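You operate a simulated robot arm through the tools that you are given. There is no shell and no other tool. Be economical: measure what you need, move in short steps, check, and stop when the job is done.

You run a simulated two-armed robot. Do the job below in one go: nothing can be reset, and whatever is moved stays where it is left.

Task
Plug the spot light into dimmed outlet 1, then power up and bring it up full on fader 1.
Fine: push the plug home before the socket switch goes on; the desk goes on too; the other plugs stay.

Only the result counts: the job must be done as asked and must still hold three seconds after the hand-in. Knocking over, shifting, dropping, spilling or breaking anything else fails it.

Robot
Two 7-joint arms with two-finger parallel grippers on one trunk, on a base that drives. Base frame: it is fixed to the floor where the robot stands at the start and does not move with it; the origin is under the middle of the robot, x ahead of it, y to its left, z up. Lengths are in mm, angles in rad, forces in N, time in s.
The left shoulder is at the start at [20, 170, 1253], the right one opposite. With the tool pointing down near the work surface each hand reaches from about 200 to 680 mm from the robot's upright axis, wherever it stands, measured 20 degrees to its own side. Places, roughly: desk switch [-100, 1200, 1000]; socket box [300, 400, 900]; socket switch [100, 600, 1000]. Payload 3.8 kg a hand.
Tool frame (each hand has its own): the origin (TCP) lies between the finger pads and is the grasp point; the fingertips stand 30 mm ahead of it; z points along the fingers, y is the line along which they close. Largest opening 110 mm; finger width 20, thickness 10; the body of the gripper, 48 by 112 mm, starts 55 mm behind the TCP.
Orientation is that of the tool frame in the base frame, as [roll, pitch, yaw] about the fixed x, y, z axes, in that order (R = Rz(yaw) Ry(pitch) Rx(roll)). With the fingers straight down and closing along the base's y, the tool's x points along the base's -x, its y along +y and its z along -z.

Tools
- The arms move only by the tool jog_arm. It takes "left_plan", "right_plan" or both (then of equal length, played together; a hand with none holds still); each is a list of rows, each a list of 7 numbers: the opening, from 0 (shut) to 1 (fully open), then the shift along the base's x, y, z in mm, then the turn, a rotation vector about the base's x, y, z in rad. In form: [[claw, tx, ty, tz, rx, ry, rz], ...]. A call has 1 to 20 rows; each row shifts and turns the commanded pose from where the row before left it. Each row takes 0.2 s and may step no farther than 50 mm and 0.15 rad from the row before; otherwise, or with a gripper value out of range, the whole call is refused. A pose out of reach is approached as far as the arm can. The call stops where the force on the tool passes 40 N (or 10 N more than at its start, if that is more) or the arm is blocked; 0.2 s more then pass. The fingers move at their own pace (about 72 mm/s each) and stop on an object; they squeeze with about 28 N. The grip force told is the motor's: it shows also when the fingers shut on nothing. Time passes only in rows, and 0.2 s behind the last, so rows that do not move let the fingers close. The reply holds the time, the measured pose of the TCP, the force on the tool along the base axes, the opening and the grip force, in the units named above and with some noise, with the torque about the TCP (base axes, N m) and any sound that the robot's microphone picked up.
- Cameras (640 x 400 px; columns grow to the right, rows downward): "scene" is now at [92.8, 62.9, 1431]; the picture's right is [0.61, -0.79, 0.00], its down [-0.37, -0.28, -0.89] and it looks along [0.70, 0.54, -0.46] (base axes); focal length 247 px, centre (320, 200). "left" rides on the left gripper at [72, -17, -103] in its tool frame; the picture's right is [0.23, 0.97, 0.00], its down [-0.76, 0.18, -0.62] and it looks along [-0.61, 0.14, 0.78] (tool axes); focal length 222 px, centre (320, 200). "right" rides on the right gripper at [72, 17, -103] in its tool frame; the picture's right is [-0.23, 0.97, 0.00], its down [-0.76, -0.18, -0.62] and it looks along [-0.61, -0.14, 0.78] (tool axes); focal length 222 px, centre (320, 200). There is no depth. A picture from a camera that has moved, and an enlarged one, comes with that camera's place and axes in the base frame and with its lens. The place of the scene camera against the robot may be out by one fixed shift of up to 25 mm in any direction.
- snapshot(camera): a new picture of that camera. The clock stands still meanwhile.
- raise_lower(by): slides the trunk up (or, below 0, down) by that many mm; the arms and the scene camera ride with it, the base frame stays. It gives what a move gives, with no picture.
- steer(legs): drives the robot by 1 to 6 legs, each [ahead, turn to the left] in mm and rad, along the robot's own axes; the way and the turn of a leg run together, so that a leg with both is an arc; at most 1500 mm and 3.142 rad a leg. The arms and the cameras ride along, it lands a little off, and it stops where it bumps. It gives what a move gives.
- pan_tilt(pan, tilt): turns the head with the scene camera to pan (to the left, within 1.396 rad either way) and tilt (down, from -0.506 to 1.204), counted from straight ahead of the robot. It gives what a move gives.
- inspect(camera, box): a new picture of the part [left, top, right, bottom] of that camera's present view, enlarged. The clock stands still meanwhile.
- hand_in(): hands the job in; it is judged then, once.

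Work in short steps. Places have to be worked out from the pictures, the camera data and where the tool is seen: move nearer, look again, correct. Check each grasp and each placing, and mend what went wrong. You have 120 turns and 92 pictures in all, those below and enlarged ones among them. Open the grippers and draw the arms clear of the work before you hand the job in, unless the task says otherwise; then end with one line.

The tools are called after "Emit:" as name(argument=value, ...) on one line, values as JSON. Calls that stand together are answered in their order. jog_arm: Moves the arms, as the interface text tells. Its arguments: {"type":"object","properties":{"left_plan":{"type":"array","items":{"type":"array","items":{"type":"number"}}},"right_plan":{"type":"array","items":{"type":"array","items":{"type":"number"}}}},"required":[]} The other tools are called the same way: raise_lower (by) slides the trunk up or down; steer (legs) drives the base; pan_tilt (pan, tilt) turns the head that bears the scene camera; snapshot (camera) takes a picture; inspect (camera, box) takes an enlarged picture of a part of a camera's view; hand_in () hands the job in.

At the start:

```text
time: 0.0
left_position: [279.1, 434.5, 1261.3]
left_tcp_rot: [3.141, -0.002, -3.14]
left_contact_force: [0.4, 0.2, 0.4]
left_moment: [-0.03, -0.01, -0.01]
left_opening: 110.1
left_grip_force: 0.1
right_position: [351.9, 62.7, 1301.4]
right_tcp_rot: [-3.14, 0.0, -3.139]
right_contact_force: [0.4, 0.3, -0.3]
right_moment: [-0.01, -0.03, 0.03]
right_opening: 110.1
right_grip_force: 0.1
trunk travel left (down, up): [-350.0, 220.0]
robot x, y, heading: [-2.8, -2.7, -0.001]
head pan, tilt: [0.653, 0.48]
```

scene: 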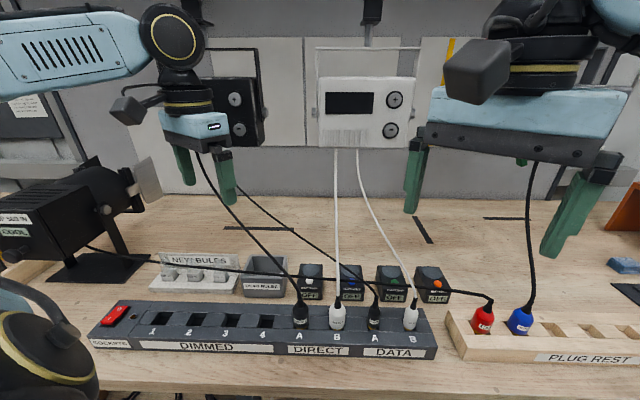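
right: 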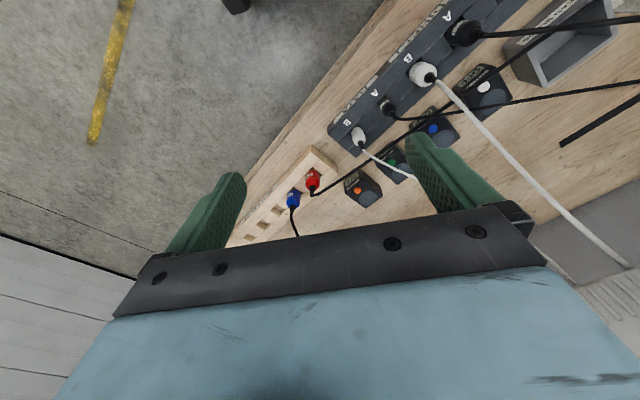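
left: 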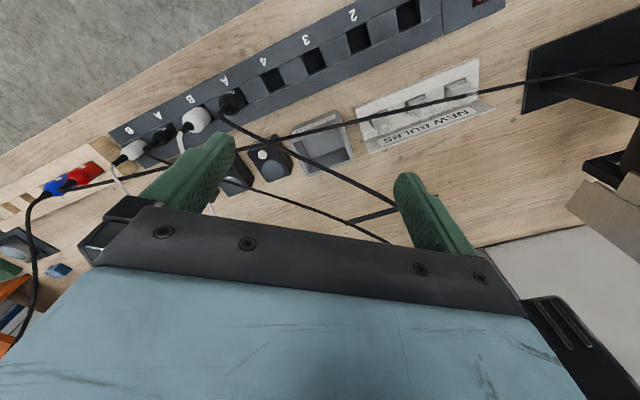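

I'll start by looking closer at the plugs and the sockets to identify the spot's plug.

Emit:
inspect(camera="scene", box=[420, 250, 640, 388])

Emit:
inspect(camera="scene", box=[60, 240, 300, 390])

Emit:
pan_tilt(pan=1.35, tilt=0.5)

Emit:
snapshot(camera="scene")

```text
2.90 times, centred on (530, 319) of scene
camera zoom: at [92.8, 62.9, 1431.0], right [0.61, -0.79, 0.0], down [-0.37, -0.28, -0.89], along [0.7, 0.54, -0.46], focal length 717 px, centre (-289, -145)
```

zoom: 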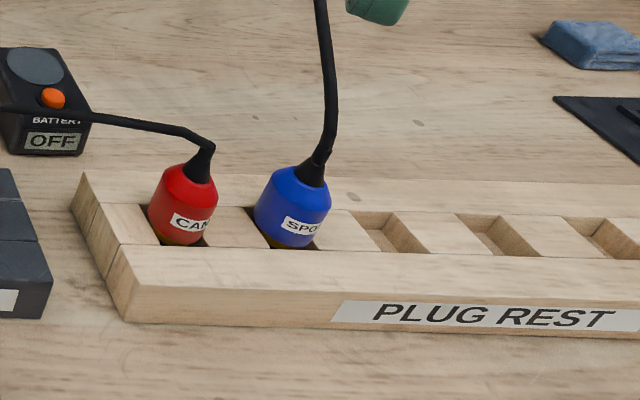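

```text
2.67 times, centred on (180, 315) of scene
camera zoom: at [92.8, 62.9, 1431.0], right [0.61, -0.79, 0.0], down [-0.37, -0.28, -0.89], along [0.7, 0.54, -0.46], focal length 660 px, centre (693, -107)
```

zoom: 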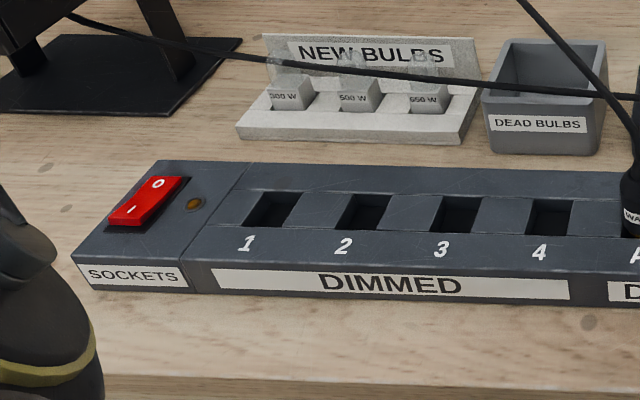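

```text
time: 1.1
left_position: [279.7, 434.8, 1260.7]
left_tcp_rot: [-3.141, 0.0, -3.141]
left_contact_force: [-0.2, -0.9, 0.4]
left_moment: [-0.02, -0.02, 0.03]
left_opening: 110.0
left_grip_force: 0.1
right_position: [351.6, 62.3, 1303.2]
right_tcp_rot: [-3.14, 0.0, -3.141]
right_contact_force: [0.1, -0.1, -0.7]
right_moment: [-0.01, 0.0, -0.03]
right_opening: 109.6
right_grip_force: 0.0
trunk travel left (down, up): [-350.0, 220.0]
robot x, y, heading: [3.5, 2.4, -0.0]
head pan, tilt: [1.349, 0.499]
```

```text
86 pictures are left
camera scene: at [40.3, 96.1, 1429.3], right [0.98, -0.22, 0.0], down [-0.11, -0.47, -0.88], along [0.19, 0.86, -0.48], focal length 247 px, centre (320, 200)
```

scene: 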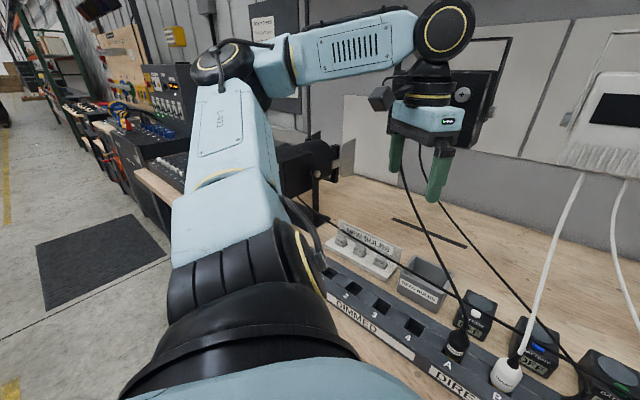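

The blue plug reads "SPO…", the red "CAN". I'll trace where the blue cable goes and look at the lamp labels.

Emit:
pan_tilt(pan=0.25, tilt=0.25)

Emit:
snapshot(camera="scene")

Emit:
pan_tilt(pan=0.8, tilt=0.3)

Emit:
snapshot(camera="scene")

```text
time: 2.4
left_position: [279.4, 433.7, 1259.9]
left_tcp_rot: [3.141, -0.001, 3.142]
left_contact_force: [-0.4, -1.0, -0.4]
left_moment: [0.02, 0.01, -0.04]
left_opening: 110.2
left_grip_force: 0.0
right_position: [350.9, 62.1, 1302.3]
right_tcp_rot: [-3.139, -0.002, -3.141]
right_contact_force: [-0.4, 0.1, -0.6]
right_moment: [-0.01, 0.0, 0.0]
right_opening: 110.1
right_grip_force: 0.0
trunk travel left (down, up): [-350.0, 220.0]
robot x, y, heading: [-2.2, -2.4, 0.001]
head pan, tilt: [0.25, 0.25]
```

```text
85 pictures are left
camera scene: at [110.7, 30.5, 1452.4], right [0.25, -0.97, 0.0], down [-0.24, -0.06, -0.97], along [0.94, 0.24, -0.25], focal length 247 px, centre (320, 200)
```

scene: 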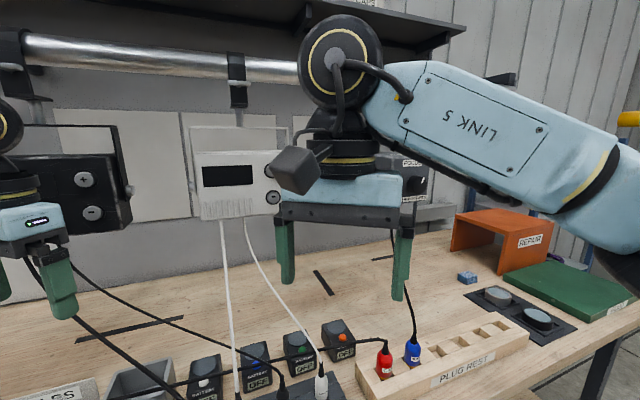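

```text
time: 3.4
left_position: [279.5, 434.4, 1261.3]
left_tcp_rot: [-3.14, -0.001, -3.14]
left_contact_force: [0.0, 0.8, 0.8]
left_moment: [-0.02, 0.02, 0.0]
left_opening: 109.8
left_grip_force: 0.0
right_position: [351.7, 62.0, 1302.7]
right_tcp_rot: [-3.141, 0.0, 3.141]
right_contact_force: [0.5, -1.4, 0.3]
right_moment: [-0.02, 0.04, 0.02]
right_opening: 110.3
right_grip_force: 0.0
trunk travel left (down, up): [-350.0, 220.0]
robot x, y, heading: [1.2, 2.0, -0.002]
head pan, tilt: [0.799, 0.3]
```

```text
84 pictures are left
camera scene: at [85.3, 74.3, 1447.7], right [0.72, -0.7, 0.0], down [-0.21, -0.21, -0.96], along [0.67, 0.68, -0.3], focal length 247 px, centre (320, 200)
```

scene: 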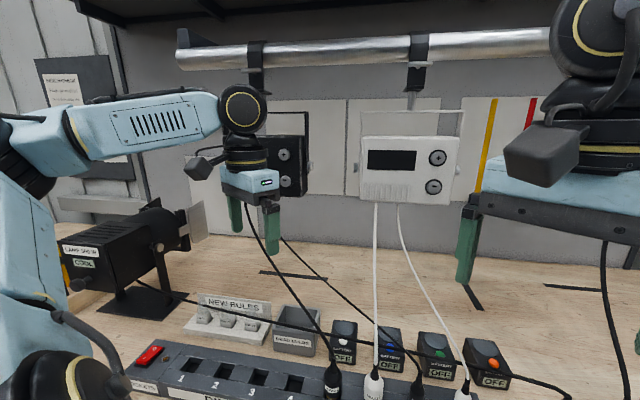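

Zooming on the fixture behind the right arm, the left fixture's labels and the notice on the wall.

Emit:
inspect(camera="scene", box=[40, 180, 240, 305])

Emit:
inspect(camera="scene", box=[20, 50, 140, 125])

Emit:
pan_tilt(pan=0.1, tilt=0.25)

Emit:
jog_arm(right_plan=[[1, 0, -50, 0, 0, 0, 0], [1, 0, -50, 0, 0, 0, 0], [1, 0, -50, 0, 0, 0, 0], [1, 0, -50, 0, 0, 0, 0], [1, 0, -50, 0, 0, 0, 0]])

Emit:
snapshot(camera="scene")

```text
3.20 times, centred on (140, 242) of scene
camera zoom: at [85.3, 74.3, 1447.7], right [0.72, -0.7, 0.0], down [-0.21, -0.21, -0.96], along [0.67, 0.68, -0.3], focal length 792 px, centre (896, 64)
```

zoom: 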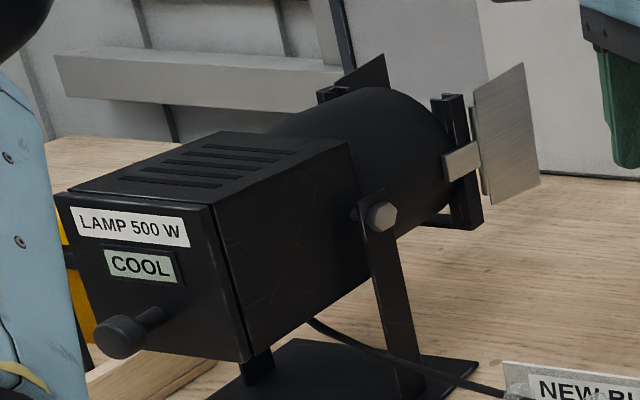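

```text
5.33 times, centred on (80, 88) of scene
camera zoom: at [85.3, 74.3, 1447.7], right [0.72, -0.7, 0.0], down [-0.21, -0.21, -0.96], along [0.67, 0.68, -0.3], focal length 1319 px, centre (1600, 800)
```

zoom: 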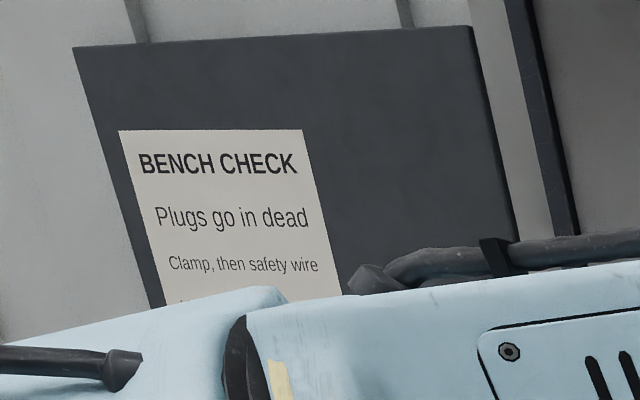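

```text
time: 4.4
left_position: [279.3, 433.8, 1261.6]
left_tcp_rot: [-3.142, -0.001, 3.141]
left_contact_force: [0.5, 0.3, -0.6]
left_moment: [-0.01, 0.01, 0.0]
left_opening: 110.3
left_grip_force: 0.0
right_position: [350.3, 61.3, 1302.4]
right_tcp_rot: [-3.14, -0.001, -3.141]
right_contact_force: [0.1, 0.5, -0.4]
right_moment: [0.01, -0.02, 0.01]
right_opening: 110.2
right_grip_force: 0.1
trunk travel left (down, up): [-350.0, 220.0]
robot x, y, heading: [2.0, -2.3, 0.003]
head pan, tilt: [0.099, 0.25]
```

```text
time: 5.6
left_position: [279.7, 431.9, 1261.7]
left_tcp_rot: [3.14, 0.0, -3.141]
left_contact_force: [-0.3, -1.3, 0.5]
left_moment: [0.01, 0.0, 0.02]
left_opening: 109.8
left_grip_force: 0.0
right_position: [350.0, -193.3, 1302.0]
right_tcp_rot: [3.141, 0.001, 3.141]
right_contact_force: [0.2, -0.4, 0.2]
right_moment: [0.05, 0.02, 0.02]
right_opening: 110.2
right_grip_force: 0.1
trunk travel left (down, up): [-350.0, 220.0]
robot x, y, heading: [-0.3, 0.1, 0.001]
head pan, tilt: [0.099, 0.25]
```

```text
81 pictures are left
camera scene: at [112.4, 14.8, 1452.5], right [0.1, -0.99, 0.0], down [-0.25, -0.02, -0.97], along [0.96, 0.1, -0.25], focal length 247 px, centre (320, 200)
```

scene: 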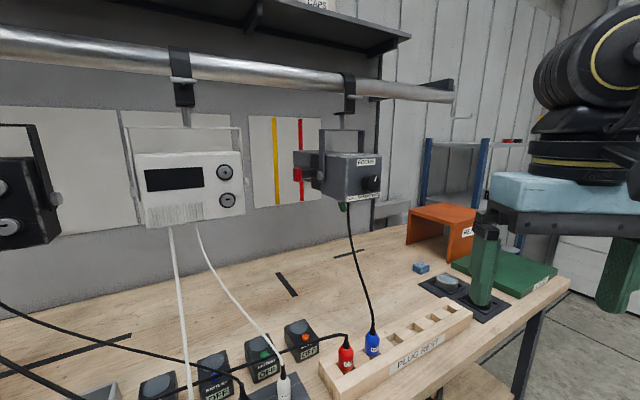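

Blue's cable goes up to the hanging fixture; zoom in on it and the plugs from here.

Emit:
inspect(camera="scene", box=[270, 120, 430, 220])

Emit:
inspect(camera="scene", box=[280, 300, 440, 400])

```text
4.00 times, centred on (350, 170) of scene
camera zoom: at [112.4, 14.8, 1452.5], right [0.1, -0.99, 0.0], down [-0.25, -0.02, -0.97], along [0.96, 0.1, -0.25], focal length 989 px, centre (200, 320)
```

zoom: 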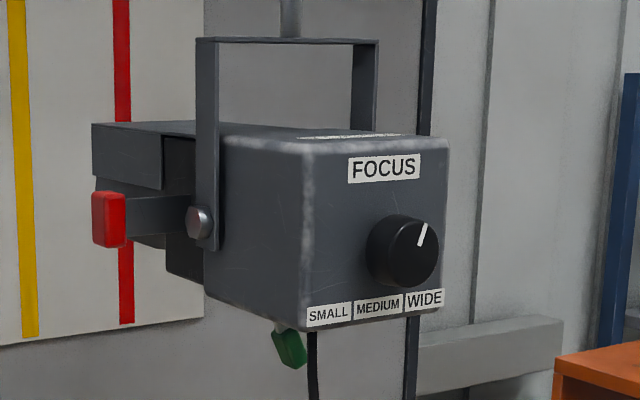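

```text
4.00 times, centred on (360, 350) of scene
camera zoom: at [112.4, 14.8, 1452.5], right [0.1, -0.99, 0.0], down [-0.25, -0.02, -0.97], along [0.96, 0.1, -0.25], focal length 989 px, centre (160, -400)
```

zoom: 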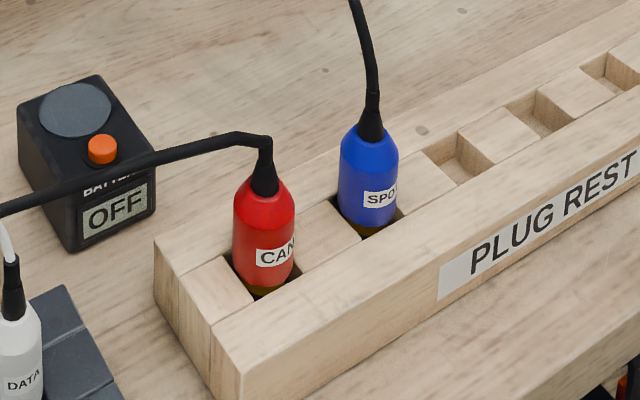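

Blue = SPOT, confirmed by label and cable. I judge the blue plug near [600,-65,~960] and outlet 1 near [170,575]; left arm can serve both if I turn a little right first. Turning -0.35 rad.

Emit:
steer(legs=[[0, -0.35]])

Emit:
pan_tilt(pan=0.3, tilt=0.6)

Emit:
snapshot(camera="scene")

Emit:
snapshot(camera="left")

```text
time: 7.1
left_position: [411.6, 309.8, 1261.4]
left_tcp_rot: [3.141, -0.002, 2.787]
left_contact_force: [-0.2, 1.1, 1.1]
left_moment: [0.03, 0.03, -0.01]
left_opening: 110.1
left_grip_force: 0.0
right_position: [262.7, -300.8, 1301.2]
right_tcp_rot: [-3.139, 0.0, 2.787]
right_contact_force: [0.6, 0.0, -0.1]
right_moment: [-0.02, -0.04, 0.03]
right_opening: 109.9
right_grip_force: 0.1
trunk travel left (down, up): [-350.0, 220.0]
robot x, y, heading: [-0.3, 3.2, -0.359]
head pan, tilt: [0.099, 0.25]
```

```text
time: 8.0
left_position: [412.8, 310.5, 1260.9]
left_tcp_rot: [3.141, -0.002, 2.787]
left_contact_force: [-0.1, 0.3, -0.8]
left_moment: [0.01, 0.0, -0.01]
left_opening: 110.1
left_grip_force: 0.0
right_position: [263.6, -301.6, 1301.9]
right_tcp_rot: [-3.14, 0.001, 2.788]
right_contact_force: [-0.5, -0.1, 0.1]
right_moment: [0.07, 0.01, 0.04]
right_opening: 110.0
right_grip_force: 0.1
trunk travel left (down, up): [-350.0, 220.0]
robot x, y, heading: [-2.4, 0.8, -0.35]
head pan, tilt: [0.3, 0.6]
```

```text
78 pictures are left
camera scene: at [107.1, -4.6, 1420.3], right [-0.05, -1.0, 0.0], down [-0.56, 0.03, -0.83], along [0.82, -0.04, -0.56], focal length 247 px, centre (320, 200)
```

scene: 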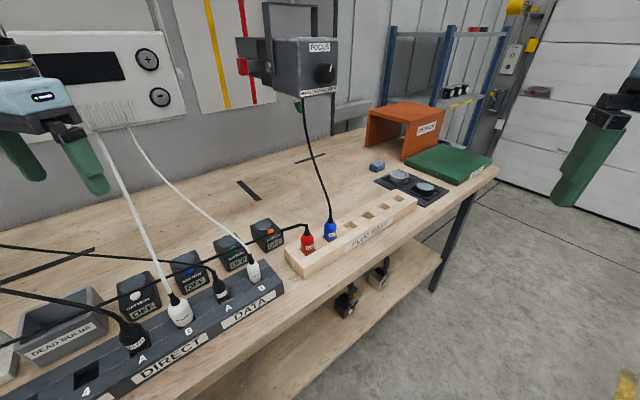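

```text
77 pictures are left
camera left: at [336.0, 319.7, 1363.0], right [0.12, 0.99, 0.0], down [0.78, -0.1, 0.62], along [0.62, -0.08, -0.78], focal length 222 px, centre (320, 200)
```

left: 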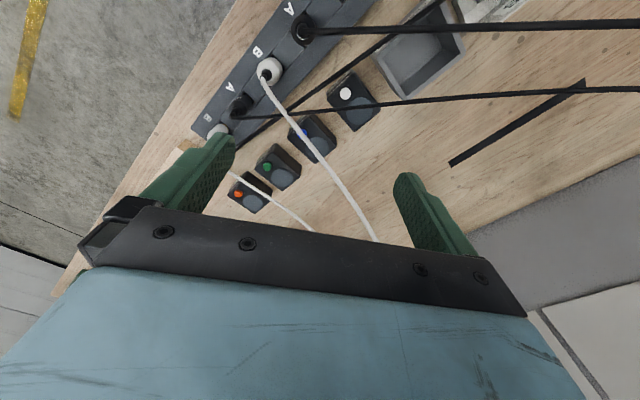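

The blue plug sits in the rest ahead; I'll move the left hand high along the robot side to hover above it, away from the white cables.

Emit:
jog_arm(left_plan=[[1, 0, -47, 0, 0, 0, -0.1], [1, 0, -47, 0, 0, 0, -0.1], [1, 0, -47, 0, 0, 0, -0.1], [1, 0, -47, 0, 0, 0, -0.1], [1, 0, -47, 0, 0, 0, -0.1], [1, 0, -47, 0, 0, 0, -0.1], [1, 0, -47, 0, 0, 0, 0], [1, 30, -40, -20, 0, 0, 0], [1, 40, 0, -20, 0, 0, 0]])

Emit:
snapshot(camera="left")

Emit:
snapshot(camera="scene")

```text
refused: row 8 steps farther than a row can; nothing moved
```

```text
76 pictures are left
camera left: at [336.0, 319.7, 1363.0], right [0.12, 0.99, 0.0], down [0.78, -0.1, 0.62], along [0.62, -0.08, -0.78], focal length 222 px, centre (320, 200)
```

left: 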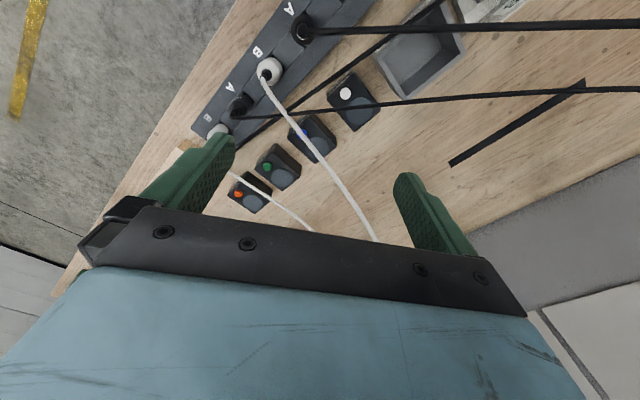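

```text
75 pictures are left
camera scene: at [107.1, -4.6, 1420.3], right [-0.05, -1.0, 0.0], down [-0.56, 0.03, -0.83], along [0.82, -0.04, -0.56], focal length 247 px, centre (320, 200)
```

scene: 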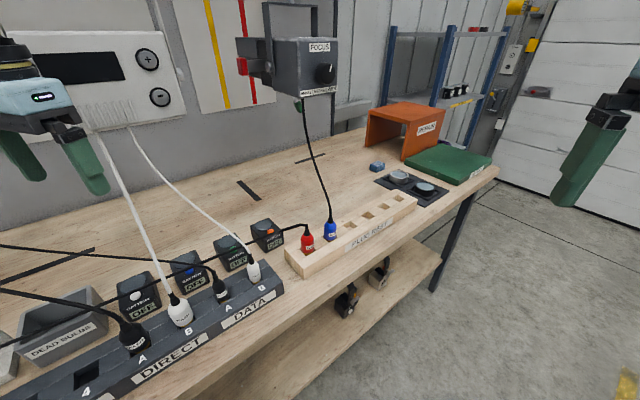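

The step was too long; repeating with smaller ones.

Emit:
jog_arm(left_plan=[[1, 0, -45, 0, 0, 0, -0.1], [1, 0, -45, 0, 0, 0, -0.1], [1, 0, -45, 0, 0, 0, -0.1], [1, 0, -45, 0, 0, 0, -0.1], [1, 0, -45, 0, 0, 0, -0.1], [1, 0, -45, 0, 0, 0, -0.1], [1, 0, -45, 0, 0, 0, 0], [1, 20, -40, 0, 0, 0, 0], [1, 30, 0, -20, 0, 0, 0], [1, 0, 0, 0, 0, 0, 0]])

Emit:
snapshot(camera="left")

Emit:
snapshot(camera="scene")

```text
time: 10.2
left_position: [453.2, -18.8, 1239.1]
left_tcp_rot: [3.14, 0.001, 2.189]
left_contact_force: [-0.1, 0.0, 0.6]
left_moment: [0.01, -0.01, -0.02]
left_opening: 110.0
left_grip_force: 0.0
left hand out of reach, approached as far as the arm can: row 8
right_position: [262.0, -301.4, 1302.2]
right_tcp_rot: [-3.139, 0.001, 2.788]
right_contact_force: [0.2, 0.4, -0.6]
right_moment: [-0.01, -0.03, 0.0]
right_opening: 109.8
right_grip_force: 0.0
trunk travel left (down, up): [-350.0, 220.0]
robot x, y, heading: [-1.8, -2.2, -0.358]
head pan, tilt: [0.3, 0.6]
```

```text
74 pictures are left
camera left: at [395.0, 30.7, 1341.3], right [0.66, 0.75, 0.0], down [0.59, -0.52, 0.62], along [0.47, -0.41, -0.78], focal length 222 px, centre (320, 200)
```

left: 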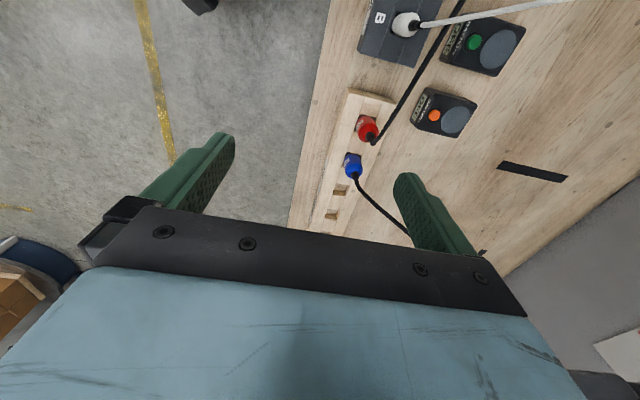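

```text
73 pictures are left
camera scene: at [106.9, -4.7, 1420.2], right [-0.05, -1.0, 0.0], down [-0.56, 0.03, -0.83], along [0.82, -0.04, -0.56], focal length 247 px, centre (320, 200)
```

scene: 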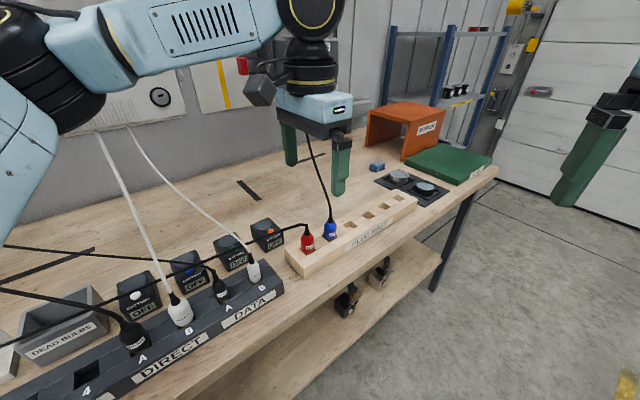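

Triangulating the two wrist views puts the blue plug body near [627,-76,~920], cable leaning to +x. I'll restore yaw ~2.79 so the fingers straddle the cable, and come in above the plug.

Emit:
jog_arm(left_plan=[[1, 0, 0, -45, 0, 0, 0.1], [1, 0, 0, -45, 0, 0, 0.1], [1, 25, -10, -20, 0, 0, 0.1], [1, 35, -10, -15, 0, 0, 0.1], [1, 35, -10, -15, 0, 0, 0.1], [1, 35, -10, 0, 0, 0, 0.1], [1, 0, 0, 0, 0, 0, 0]])

Emit:
snapshot(camera="left")

Emit:
snapshot(camera="scene")

```text
time: 11.8
left_position: [552.3, 15.0, 1113.0]
left_tcp_rot: [-3.14, 0.001, 2.789]
left_contact_force: [0.4, -0.3, 0.4]
left_moment: [0.0, -0.02, 0.02]
left_opening: 110.1
left_grip_force: 0.0
left hand out of reach, approached as far as the arm can: row 3, 4, 5, 6
right_position: [262.5, -300.8, 1301.4]
right_tcp_rot: [-3.139, -0.001, 2.786]
right_contact_force: [0.2, -0.8, 0.4]
right_moment: [-0.01, -0.01, 0.03]
right_opening: 109.9
right_grip_force: 0.0
trunk travel left (down, up): [-350.0, 220.0]
robot x, y, heading: [1.6, 0.3, -0.358]
head pan, tilt: [0.3, 0.6]
```

```text
72 pictures are left
camera left: at [474.8, 24.0, 1215.8], right [0.12, 0.99, 0.0], down [0.78, -0.09, 0.62], along [0.62, -0.08, -0.78], focal length 222 px, centre (320, 200)
```

left: 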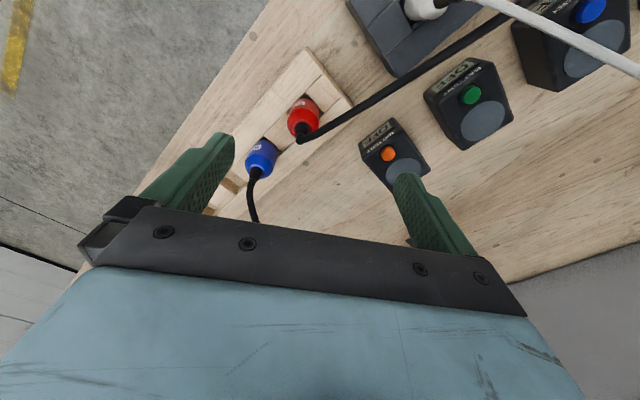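

```text
71 pictures are left
camera scene: at [107.0, -4.7, 1420.2], right [-0.05, -1.0, 0.0], down [-0.56, 0.03, -0.83], along [0.82, -0.04, -0.56], focal length 247 px, centre (320, 200)
```

scene: 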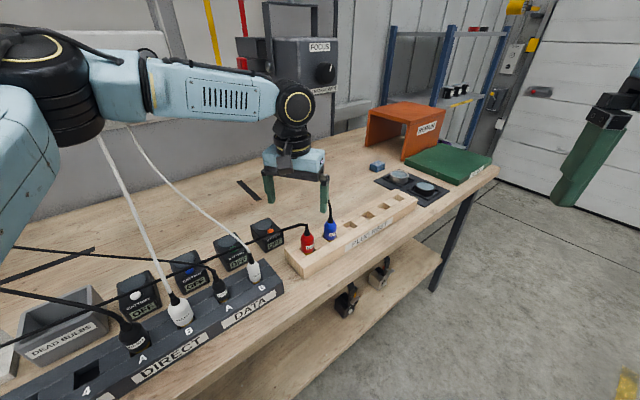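

Arm stretched short of the target; blue plug now fixes at about [612,-75,938]. I'll turn the robot another -0.22 rad so the plug lies in the left hand's best sector.

Emit:
steer(legs=[[0, -0.22]])

Emit:
jog_arm(left_plan=[[1, 15, 0, -10, 0, 0, 0.1], [1, 15, 10, -10, 0, 0, 0.1], [1, 15, 10, -10, 0, 0, 0], [1, 0, 0, 0, 0, 0, 0]])

Emit:
snapshot(camera="left")

```text
time: 12.9
left_position: [541.0, -105.5, 1113.8]
left_tcp_rot: [-3.14, 0.001, 2.57]
left_contact_force: [-0.5, -0.6, 0.0]
left_moment: [0.03, 0.0, 0.03]
left_opening: 110.1
left_grip_force: 0.1
right_position: [191.5, -350.3, 1301.2]
right_tcp_rot: [-3.14, 0.001, 2.57]
right_contact_force: [0.7, -0.1, 0.3]
right_moment: [0.01, -0.02, 0.02]
right_opening: 109.9
right_grip_force: 0.0
trunk travel left (down, up): [-350.0, 220.0]
robot x, y, heading: [-0.5, -0.9, -0.574]
head pan, tilt: [0.3, 0.6]
```

```text
time: 13.9
left_position: [584.8, -79.9, 1083.5]
left_tcp_rot: [-3.141, 0.002, 2.771]
left_contact_force: [0.4, 0.2, -0.3]
left_moment: [-0.02, 0.01, -0.01]
left_opening: 110.1
left_grip_force: 0.1
left hand out of reach, approached as far as the arm can: row 1
right_position: [191.2, -351.1, 1300.5]
right_tcp_rot: [-3.139, 0.0, 2.57]
right_contact_force: [-0.2, -0.6, -0.2]
right_moment: [0.02, 0.01, -0.04]
right_opening: 109.8
right_grip_force: 0.1
trunk travel left (down, up): [-350.0, 220.0]
robot x, y, heading: [-2.3, -0.0, -0.566]
head pan, tilt: [0.3, 0.6]
```

```text
70 pictures are left
camera left: at [507.8, -69.3, 1185.9], right [0.14, 0.99, 0.0], down [0.77, -0.11, 0.62], along [0.62, -0.09, -0.78], focal length 222 px, centre (320, 200)
```

left: 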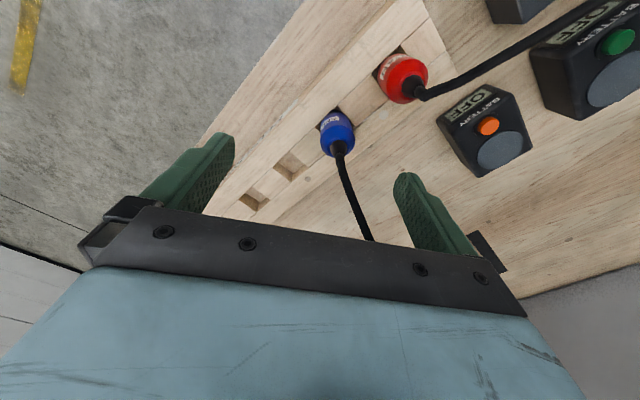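

All wrist views agree at about z≈972: blue plug body near [595,-63,972], red at [555,-4]. Moving directly above it and narrowing the fingers somewhat.

Emit:
jog_arm(left_plan=[[0.8, 5, 8, -18, 0, 0, 0], [0.8, 5, 9, -18, 0, 0, 0], [0.8, 0, 0, -17, 0, 0, 0], [0.8, 0, 0, 0, 0, 0, 0]])

Emit:
snapshot(camera="left")

Emit:
inspect(camera="scene", box=[120, 150, 360, 300])

```text
time: 14.9
left_position: [592.0, -57.0, 1032.1]
left_tcp_rot: [-3.137, 0.003, 2.771]
left_contact_force: [-0.2, 0.9, 0.3]
left_moment: [-0.01, 0.03, 0.03]
left_opening: 88.1
left_grip_force: 0.1
left hand out of reach, approached as far as the arm can: row 3
right_position: [192.3, -349.8, 1301.7]
right_tcp_rot: [-3.139, 0.0, 2.57]
right_contact_force: [-0.9, -0.2, 0.2]
right_moment: [0.0, 0.0, -0.04]
right_opening: 109.9
right_grip_force: 0.1
trunk travel left (down, up): [-350.0, 220.0]
robot x, y, heading: [1.2, 1.6, -0.57]
head pan, tilt: [0.3, 0.6]
```

```text
69 pictures are left
camera left: at [514.1, -46.1, 1134.7], right [0.14, 0.99, 0.0], down [0.77, -0.11, 0.63], along [0.62, -0.09, -0.78], focal length 222 px, centre (320, 200)
```

left: 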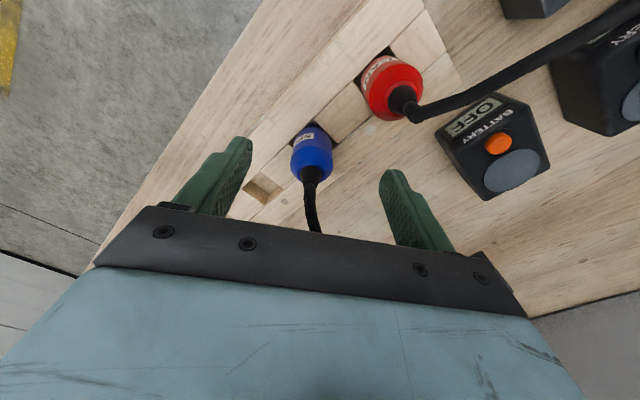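

```text
2.67 times, centred on (240, 225) of scene
camera zoom: at [102.0, -27.6, 1420.2], right [-0.27, -0.96, 0.0], down [-0.54, 0.15, -0.83], along [0.8, -0.22, -0.56], focal length 660 px, centre (533, 133)
```

zoom: 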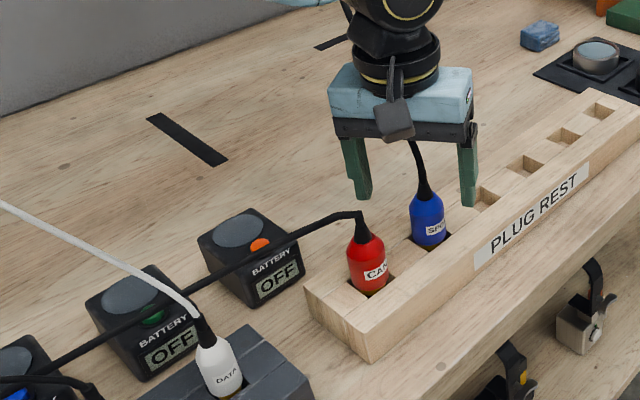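

Everything consistent: plug at [594,-65]. Shifting by (3,-8) and descending to TCP z≈988, tips just above the rest.

Emit:
jog_arm(left_plan=[[0.75, 2, -8, -14, 0, 0, 0], [0.75, 0, 0, -15, 0, 0, 0], [0.75, 0, 0, -13, 0, 0, 0], [0.75, 0, 0, 0, 0, 0, 0]])

Emit:
snapshot(camera="left")

Emit:
inspect(camera="scene", box=[200, 175, 360, 275])

```text
time: 15.9
left_position: [582.3, -44.3, 1003.0]
left_tcp_rot: [-3.139, 0.004, 2.77]
left_contact_force: [0.5, -0.4, -0.3]
left_moment: [0.04, -0.04, 0.0]
left_opening: 82.7
left_grip_force: 0.1
left hand out of reach, approached as far as the arm can: row 1, 2, 3
right_position: [192.2, -350.3, 1301.8]
right_tcp_rot: [-3.14, 0.001, 2.57]
right_contact_force: [0.0, 0.0, -0.3]
right_moment: [-0.03, 0.03, -0.01]
right_opening: 109.9
right_grip_force: 0.2
trunk travel left (down, up): [-350.0, 220.0]
robot x, y, heading: [1.4, 0.3, -0.571]
head pan, tilt: [0.3, 0.6]
```

```text
67 pictures are left
camera left: at [505.8, -33.9, 1106.1], right [0.14, 0.99, 0.0], down [0.77, -0.11, 0.62], along [0.62, -0.09, -0.78], focal length 222 px, centre (320, 200)
```

left: 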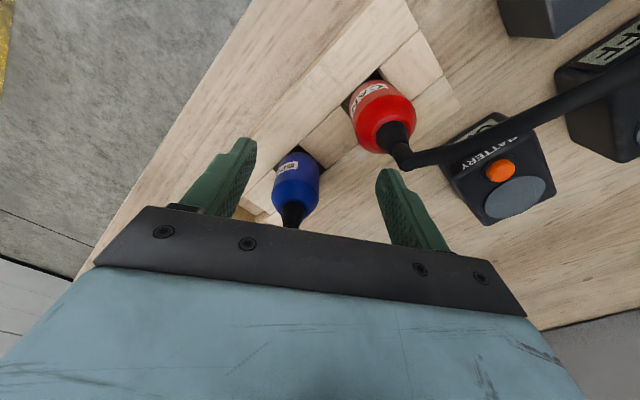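

```text
4.00 times, centred on (280, 225) of scene
camera zoom: at [102.0, -27.6, 1420.2], right [-0.27, -0.96, 0.0], down [-0.54, 0.15, -0.83], along [0.8, -0.22, -0.56], focal length 989 px, centre (480, 100)
```

zoom: 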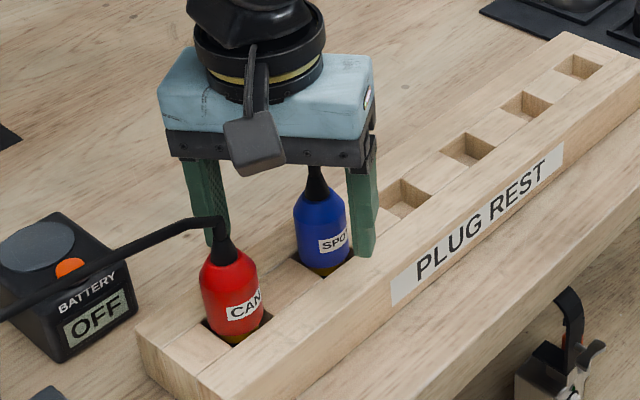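

The arm is at full stretch; lowering makes it fall short. I'll lift the hand, then lower the trunk 120 mm for better reach.

Emit:
jog_arm(left_plan=[[0.75, 0, 0, 40, 0, 0, 0], [0.75, 0, 0, 40, 0, 0, 0], [0.75, 0, 0, 40, 0, 0, 0], [0.75, 0, 0, 10, 0, 0, 0]])

Emit:
raise_lower(by=-120)

Emit:
snapshot(camera="left")

```text
time: 16.9
left_position: [582.8, -47.5, 1134.4]
left_tcp_rot: [-3.138, 0.002, 2.77]
left_contact_force: [0.7, -1.3, 0.5]
left_moment: [0.0, 0.02, 0.01]
left_opening: 82.5
left_grip_force: 0.1
right_position: [191.5, -349.8, 1301.5]
right_tcp_rot: [-3.139, 0.0, 2.569]
right_contact_force: [-0.8, -0.3, 0.5]
right_moment: [0.0, 0.0, 0.01]
right_opening: 109.9
right_grip_force: 0.0
trunk travel left (down, up): [-350.0, 220.0]
robot x, y, heading: [-3.8, -0.5, -0.572]
head pan, tilt: [0.3, 0.6]
```

```text
time: 18.4
left_position: [583.0, -44.9, 1013.5]
left_tcp_rot: [-3.138, 0.002, 2.77]
left_contact_force: [0.4, 0.6, 0.8]
left_moment: [0.02, 0.02, 0.02]
left_opening: 82.4
left_grip_force: 0.1
right_position: [191.8, -350.1, 1180.9]
right_tcp_rot: [-3.14, 0.001, 2.569]
right_contact_force: [0.3, -0.2, 0.3]
right_moment: [0.01, 0.01, -0.02]
right_opening: 110.0
right_grip_force: 0.0
trunk travel left (down, up): [-230.0, 340.0]
robot x, y, heading: [-1.0, 2.4, -0.57]
head pan, tilt: [0.3, 0.6]
```

```text
65 pictures are left
camera left: at [506.8, -35.4, 1116.6], right [0.14, 0.99, 0.0], down [0.77, -0.11, 0.62], along [0.62, -0.09, -0.78], focal length 222 px, centre (320, 200)
```

left: 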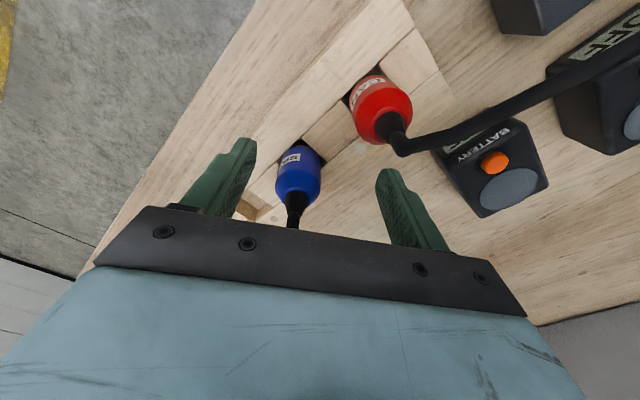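

Plug again at [593,-65]. With the trunk lower, shift (+11,-20) and descend to z≈988.

Emit:
jog_arm(left_plan=[[0.75, 6, -10, 0, 0, 0, 0], [0.75, 5, -10, 0, 0, 0, 0], [0.75, 0, 0, -13, 0, 0, 0], [0.75, 0, 0, -13, 0, 0, 0], [0.75, 0, 0, 0, 0, 0, 0]])

Emit:
snapshot(camera="left")

Emit:
snapshot(camera="scene")

```text
time: 19.6
left_position: [594.6, -66.9, 988.8]
left_tcp_rot: [-3.14, 0.001, 2.77]
left_contact_force: [-0.4, -0.1, 0.7]
left_moment: [0.01, -0.01, -0.01]
left_opening: 82.7
left_grip_force: 0.0
right_position: [192.2, -350.4, 1181.7]
right_tcp_rot: [-3.141, -0.001, 2.571]
right_contact_force: [0.3, 0.3, 0.2]
right_moment: [0.02, -0.01, -0.03]
right_opening: 109.9
right_grip_force: 0.1
trunk travel left (down, up): [-230.0, 340.0]
robot x, y, heading: [-0.2, 0.7, -0.568]
head pan, tilt: [0.3, 0.6]
```

```text
64 pictures are left
camera left: at [517.6, -54.8, 1090.8], right [0.14, 0.99, 0.0], down [0.77, -0.11, 0.62], along [0.62, -0.09, -0.78], focal length 222 px, centre (320, 200)
```

left: 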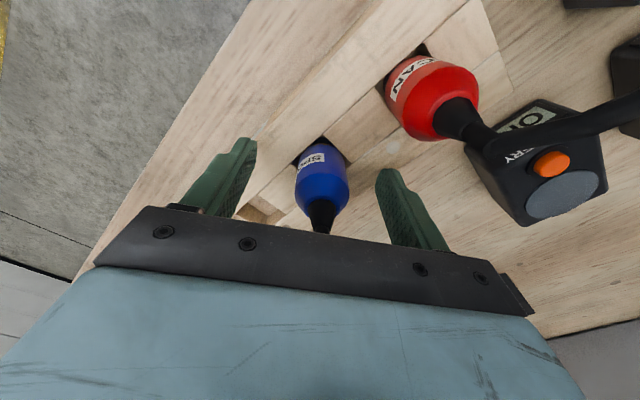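

```text
63 pictures are left
camera scene: at [101.9, -27.6, 1300.2], right [-0.27, -0.96, 0.0], down [-0.54, 0.15, -0.83], along [0.8, -0.22, -0.56], focal length 247 px, centre (320, 200)
```

scene: 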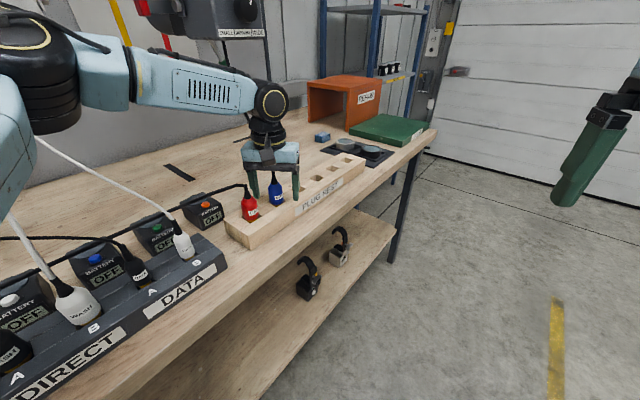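

TCP sits over the plug axis (plug ~[594,-65,973]). Going 6 mm lower and closing.

Emit:
jog_arm(left_plan=[[0.75, 0, 2, -6, 0, 0, 0], [0.4, 0, 0, 0, 0, 0, 0], [0, 0, 0, 0, 0, 0, 0], [0, 0, 0, 0, 0, 0, 0], [0, 0, 0, 0, 0, 0, 0]])

Emit:
inspect(camera="scene", box=[210, 135, 340, 216])

```text
time: 20.8
left_position: [592.9, -65.5, 981.7]
left_tcp_rot: [-3.138, 0.003, 2.77]
left_contact_force: [-0.5, -0.1, -0.3]
left_moment: [-0.02, 0.03, -0.02]
left_opening: 33.1
left_grip_force: 27.9
right_position: [192.6, -350.9, 1181.6]
right_tcp_rot: [-3.139, 0.0, 2.568]
right_contact_force: [-0.5, -0.2, -0.4]
right_moment: [-0.02, -0.02, 0.03]
right_opening: 109.9
right_grip_force: 0.0
trunk travel left (down, up): [-230.0, 340.0]
robot x, y, heading: [-3.6, -3.0, -0.571]
head pan, tilt: [0.3, 0.6]
```

```text
4.92 times, centred on (275, 176) of scene
camera zoom: at [102.0, -27.6, 1300.2], right [-0.27, -0.96, 0.0], down [-0.54, 0.15, -0.83], along [0.8, -0.22, -0.56], focal length 1218 px, centre (542, 321)
```

zoom: 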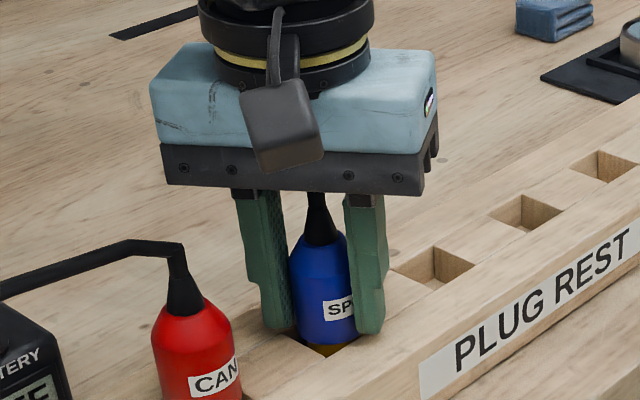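

Gripped (33 mm wide, 28 N). Lifting straight up.

Emit:
jog_arm(left_plan=[[0, 0, 0, 15, 0, 0, 0], [0, 0, 0, 25, 0, 0, 0], [0, 0, 0, 40, 0, 0, 0], [0, -10, 0, 40, 0, 0, 0], [0, -20, 0, 40, 0, 0, 0]])

Emit:
snapshot(camera="scene")

```text
time: 22.0
left_position: [563.9, -62.7, 1142.4]
left_tcp_rot: [-3.14, 0.0, 2.769]
left_contact_force: [0.3, 0.2, 0.2]
left_moment: [0.01, 0.01, 0.01]
left_opening: 33.1
left_grip_force: 27.8
right_position: [191.3, -350.2, 1181.8]
right_tcp_rot: [-3.14, 0.0, 2.569]
right_contact_force: [0.3, -0.3, 0.1]
right_moment: [-0.01, 0.02, -0.01]
right_opening: 109.8
right_grip_force: 0.0
trunk travel left (down, up): [-230.0, 340.0]
robot x, y, heading: [-1.8, 3.1, -0.572]
head pan, tilt: [0.3, 0.6]
```

```text
61 pictures are left
camera scene: at [101.3, -27.5, 1300.3], right [-0.27, -0.96, 0.0], down [-0.54, 0.15, -0.83], along [0.8, -0.22, -0.56], focal length 247 px, centre (320, 200)
```

scene: 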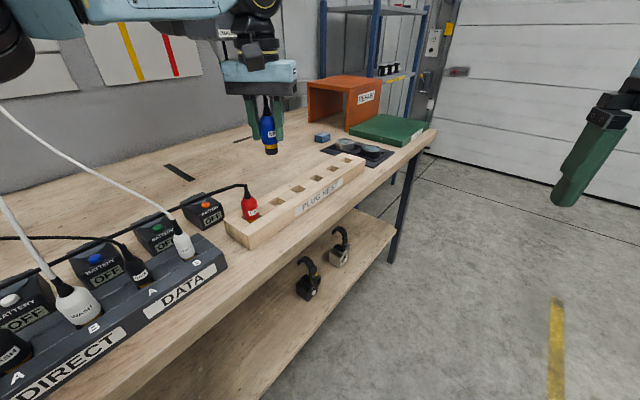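

The plug came out cleanly. Pull the hand inboard so it stays clear of the white cables, raise the trunk back, then turn to heading 0.

Emit:
jog_arm(left_plan=[[0, -40, 20, 0, 0, 0, 0], [0, -40, 20, 0, 0, 0, 0], [0, -40, 20, 0, 0, 0, 0], [0, -40, 20, 0, 0, 0, 0], [0, 0, 0, 0, 0, 0, 0]])

Emit:
raise_lower(by=100)

Emit:
snapshot(camera="scene")

```text
time: 23.2
left_position: [405.3, 16.7, 1143.5]
left_tcp_rot: [-3.139, 0.001, 2.771]
left_contact_force: [0.8, 0.6, -1.0]
left_moment: [-0.02, 0.01, -0.01]
left_opening: 33.2
left_grip_force: 28.2
right_position: [191.8, -350.5, 1181.5]
right_tcp_rot: [3.141, 0.0, 2.568]
right_contact_force: [0.0, 0.7, 0.2]
right_moment: [-0.02, 0.0, -0.01]
right_opening: 110.0
right_grip_force: 0.1
trunk travel left (down, up): [-230.0, 340.0]
robot x, y, heading: [-0.3, 2.2, -0.573]
head pan, tilt: [0.3, 0.6]
```

```text
time: 24.6
left_position: [404.8, 17.6, 1243.4]
left_tcp_rot: [-3.14, 0.004, 2.77]
left_contact_force: [0.3, -0.3, -0.7]
left_moment: [0.0, -0.01, 0.02]
left_opening: 33.0
left_grip_force: 28.6
right_position: [191.6, -350.9, 1281.7]
right_tcp_rot: [-3.139, 0.0, 2.568]
right_contact_force: [-1.0, 0.4, -0.9]
right_moment: [0.0, 0.04, 0.0]
right_opening: 110.2
right_grip_force: 0.0
trunk travel left (down, up): [-330.0, 240.0]
robot x, y, heading: [2.5, 1.5, -0.573]
head pan, tilt: [0.3, 0.6]
```

```text
60 pictures are left
camera scene: at [102.2, -27.6, 1400.1], right [-0.27, -0.96, 0.0], down [-0.54, 0.15, -0.82], along [0.79, -0.22, -0.57], focal length 247 px, centre (320, 200)
```

scene: 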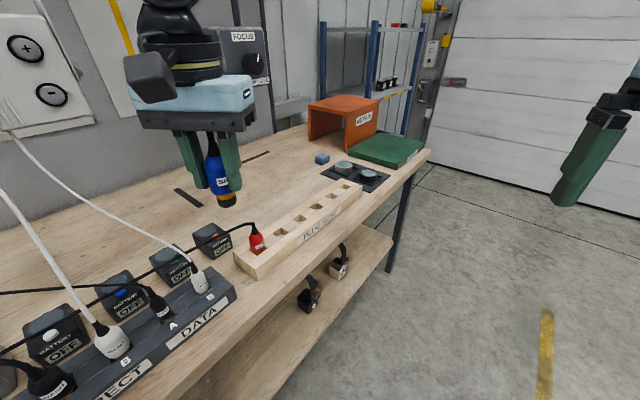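

Clear; turning left by 0.57 to heading 0, then look at the sockets.

Emit:
steer(legs=[[0, 0.57]])

Emit:
pan_tilt(pan=0.9, tilt=0.6)

Emit:
snapshot(camera="scene")

Emit:
snapshot(camera="left")

```text
time: 26.6
left_position: [331.6, 235.5, 1243.0]
left_tcp_rot: [-3.14, 0.002, -2.936]
left_contact_force: [0.8, -0.6, -1.2]
left_moment: [-0.01, -0.02, -0.02]
left_opening: 33.0
left_grip_force: 28.4
right_position: [354.0, -189.2, 1281.5]
right_tcp_rot: [-3.139, 0.0, -3.136]
right_contact_force: [-0.1, 0.3, 0.0]
right_moment: [0.04, -0.01, 0.0]
right_opening: 110.1
right_grip_force: 0.1
trunk travel left (down, up): [-330.0, 240.0]
robot x, y, heading: [-1.1, 1.1, 0.007]
head pan, tilt: [0.3, 0.6]
```

```text
time: 27.6
left_position: [329.8, 235.9, 1243.5]
left_tcp_rot: [-3.141, 0.002, -2.936]
left_contact_force: [-0.2, 0.3, -1.7]
left_moment: [-0.01, 0.03, 0.01]
left_opening: 33.4
left_grip_force: 27.8
right_position: [352.1, -188.7, 1280.9]
right_tcp_rot: [-3.141, 0.001, -3.137]
right_contact_force: [-0.4, 0.9, -0.1]
right_moment: [0.01, 0.0, 0.01]
right_opening: 110.1
right_grip_force: 0.1
trunk travel left (down, up): [-330.0, 240.0]
robot x, y, heading: [-2.1, -1.7, 0.001]
head pan, tilt: [0.901, 0.6]
```

```text
59 pictures are left
camera scene: at [74.8, 77.2, 1400.2], right [0.79, -0.62, 0.0], down [-0.35, -0.44, -0.83], along [0.51, 0.65, -0.56], focal length 247 px, centre (320, 200)
```

scene: 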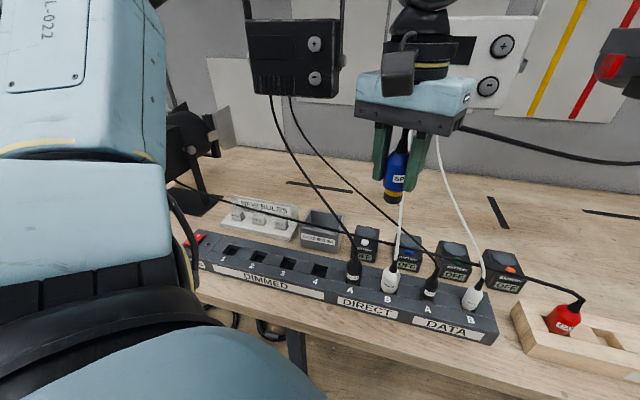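

```text
58 pictures are left
camera left: at [260.0, 204.2, 1345.3], right [-0.42, 0.91, 0.0], down [0.71, 0.33, 0.62], along [0.57, 0.26, -0.78], focal length 222 px, centre (320, 200)
```

left: 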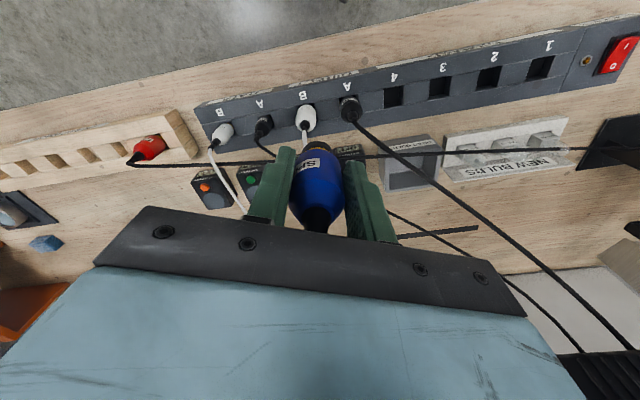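

Outlet 1 fixes at about [168,532,~955]; socket row and plug rest are parallel (≈-54°), so I keep the grip yaw 2.77. Moving towards a point above outlet 1 while unwinding yaw.

Emit:
jog_arm(left_plan=[[0, -23, 40, -11, 0, 0, -0.0825], [0, -23, 40, -11, 0, 0, -0.0825], [0, -23, 40, -11, 0, 0, -0.0825], [0, -23, 40, -11, 0, 0, -0.0825], [0, -23, 40, -11, 0, 0, -0.0825], [0, -23, 40, -11, 0, 0, -0.0825], [0, -23, 40, -11, 0, 0, -0.0825], [0, 0, 0, 0, 0, 0, 0]])

Emit:
snapshot(camera="left")

Emit:
snapshot(camera="scene")

```text
time: 29.4
left_position: [169.1, 515.7, 1165.8]
left_tcp_rot: [-3.139, 0.002, 2.768]
left_contact_force: [-0.2, 0.2, -1.4]
left_moment: [0.0, 0.0, 0.0]
left_opening: 32.9
left_grip_force: 28.0
right_position: [353.4, -190.2, 1280.6]
right_tcp_rot: [-3.141, 0.0, -3.135]
right_contact_force: [0.5, 0.5, 0.6]
right_moment: [0.02, -0.01, 0.02]
right_opening: 110.0
right_grip_force: 0.1
trunk travel left (down, up): [-330.0, 240.0]
robot x, y, heading: [3.8, -2.0, 0.007]
head pan, tilt: [0.901, 0.6]
```

```text
57 pictures are left
camera left: at [93.2, 526.4, 1267.0], right [0.14, 0.99, 0.0], down [0.77, -0.11, 0.62], along [0.62, -0.09, -0.78], focal length 222 px, centre (320, 200)
```

left: 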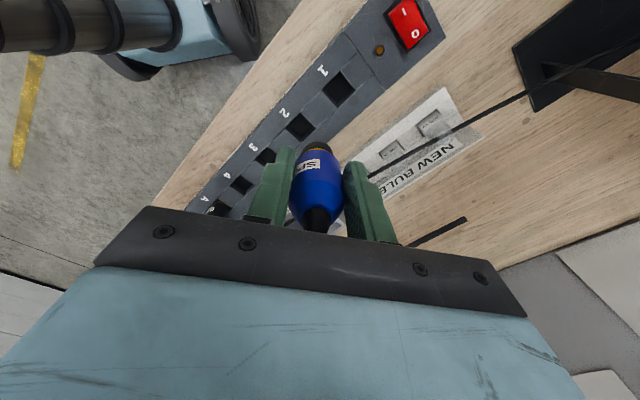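

```text
56 pictures are left
camera scene: at [75.7, 77.4, 1400.1], right [0.79, -0.62, 0.0], down [-0.35, -0.45, -0.82], along [0.51, 0.65, -0.57], focal length 247 px, centre (320, 200)
```

scene: 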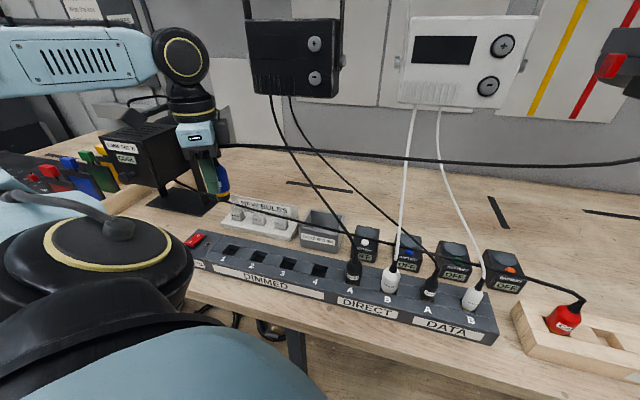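

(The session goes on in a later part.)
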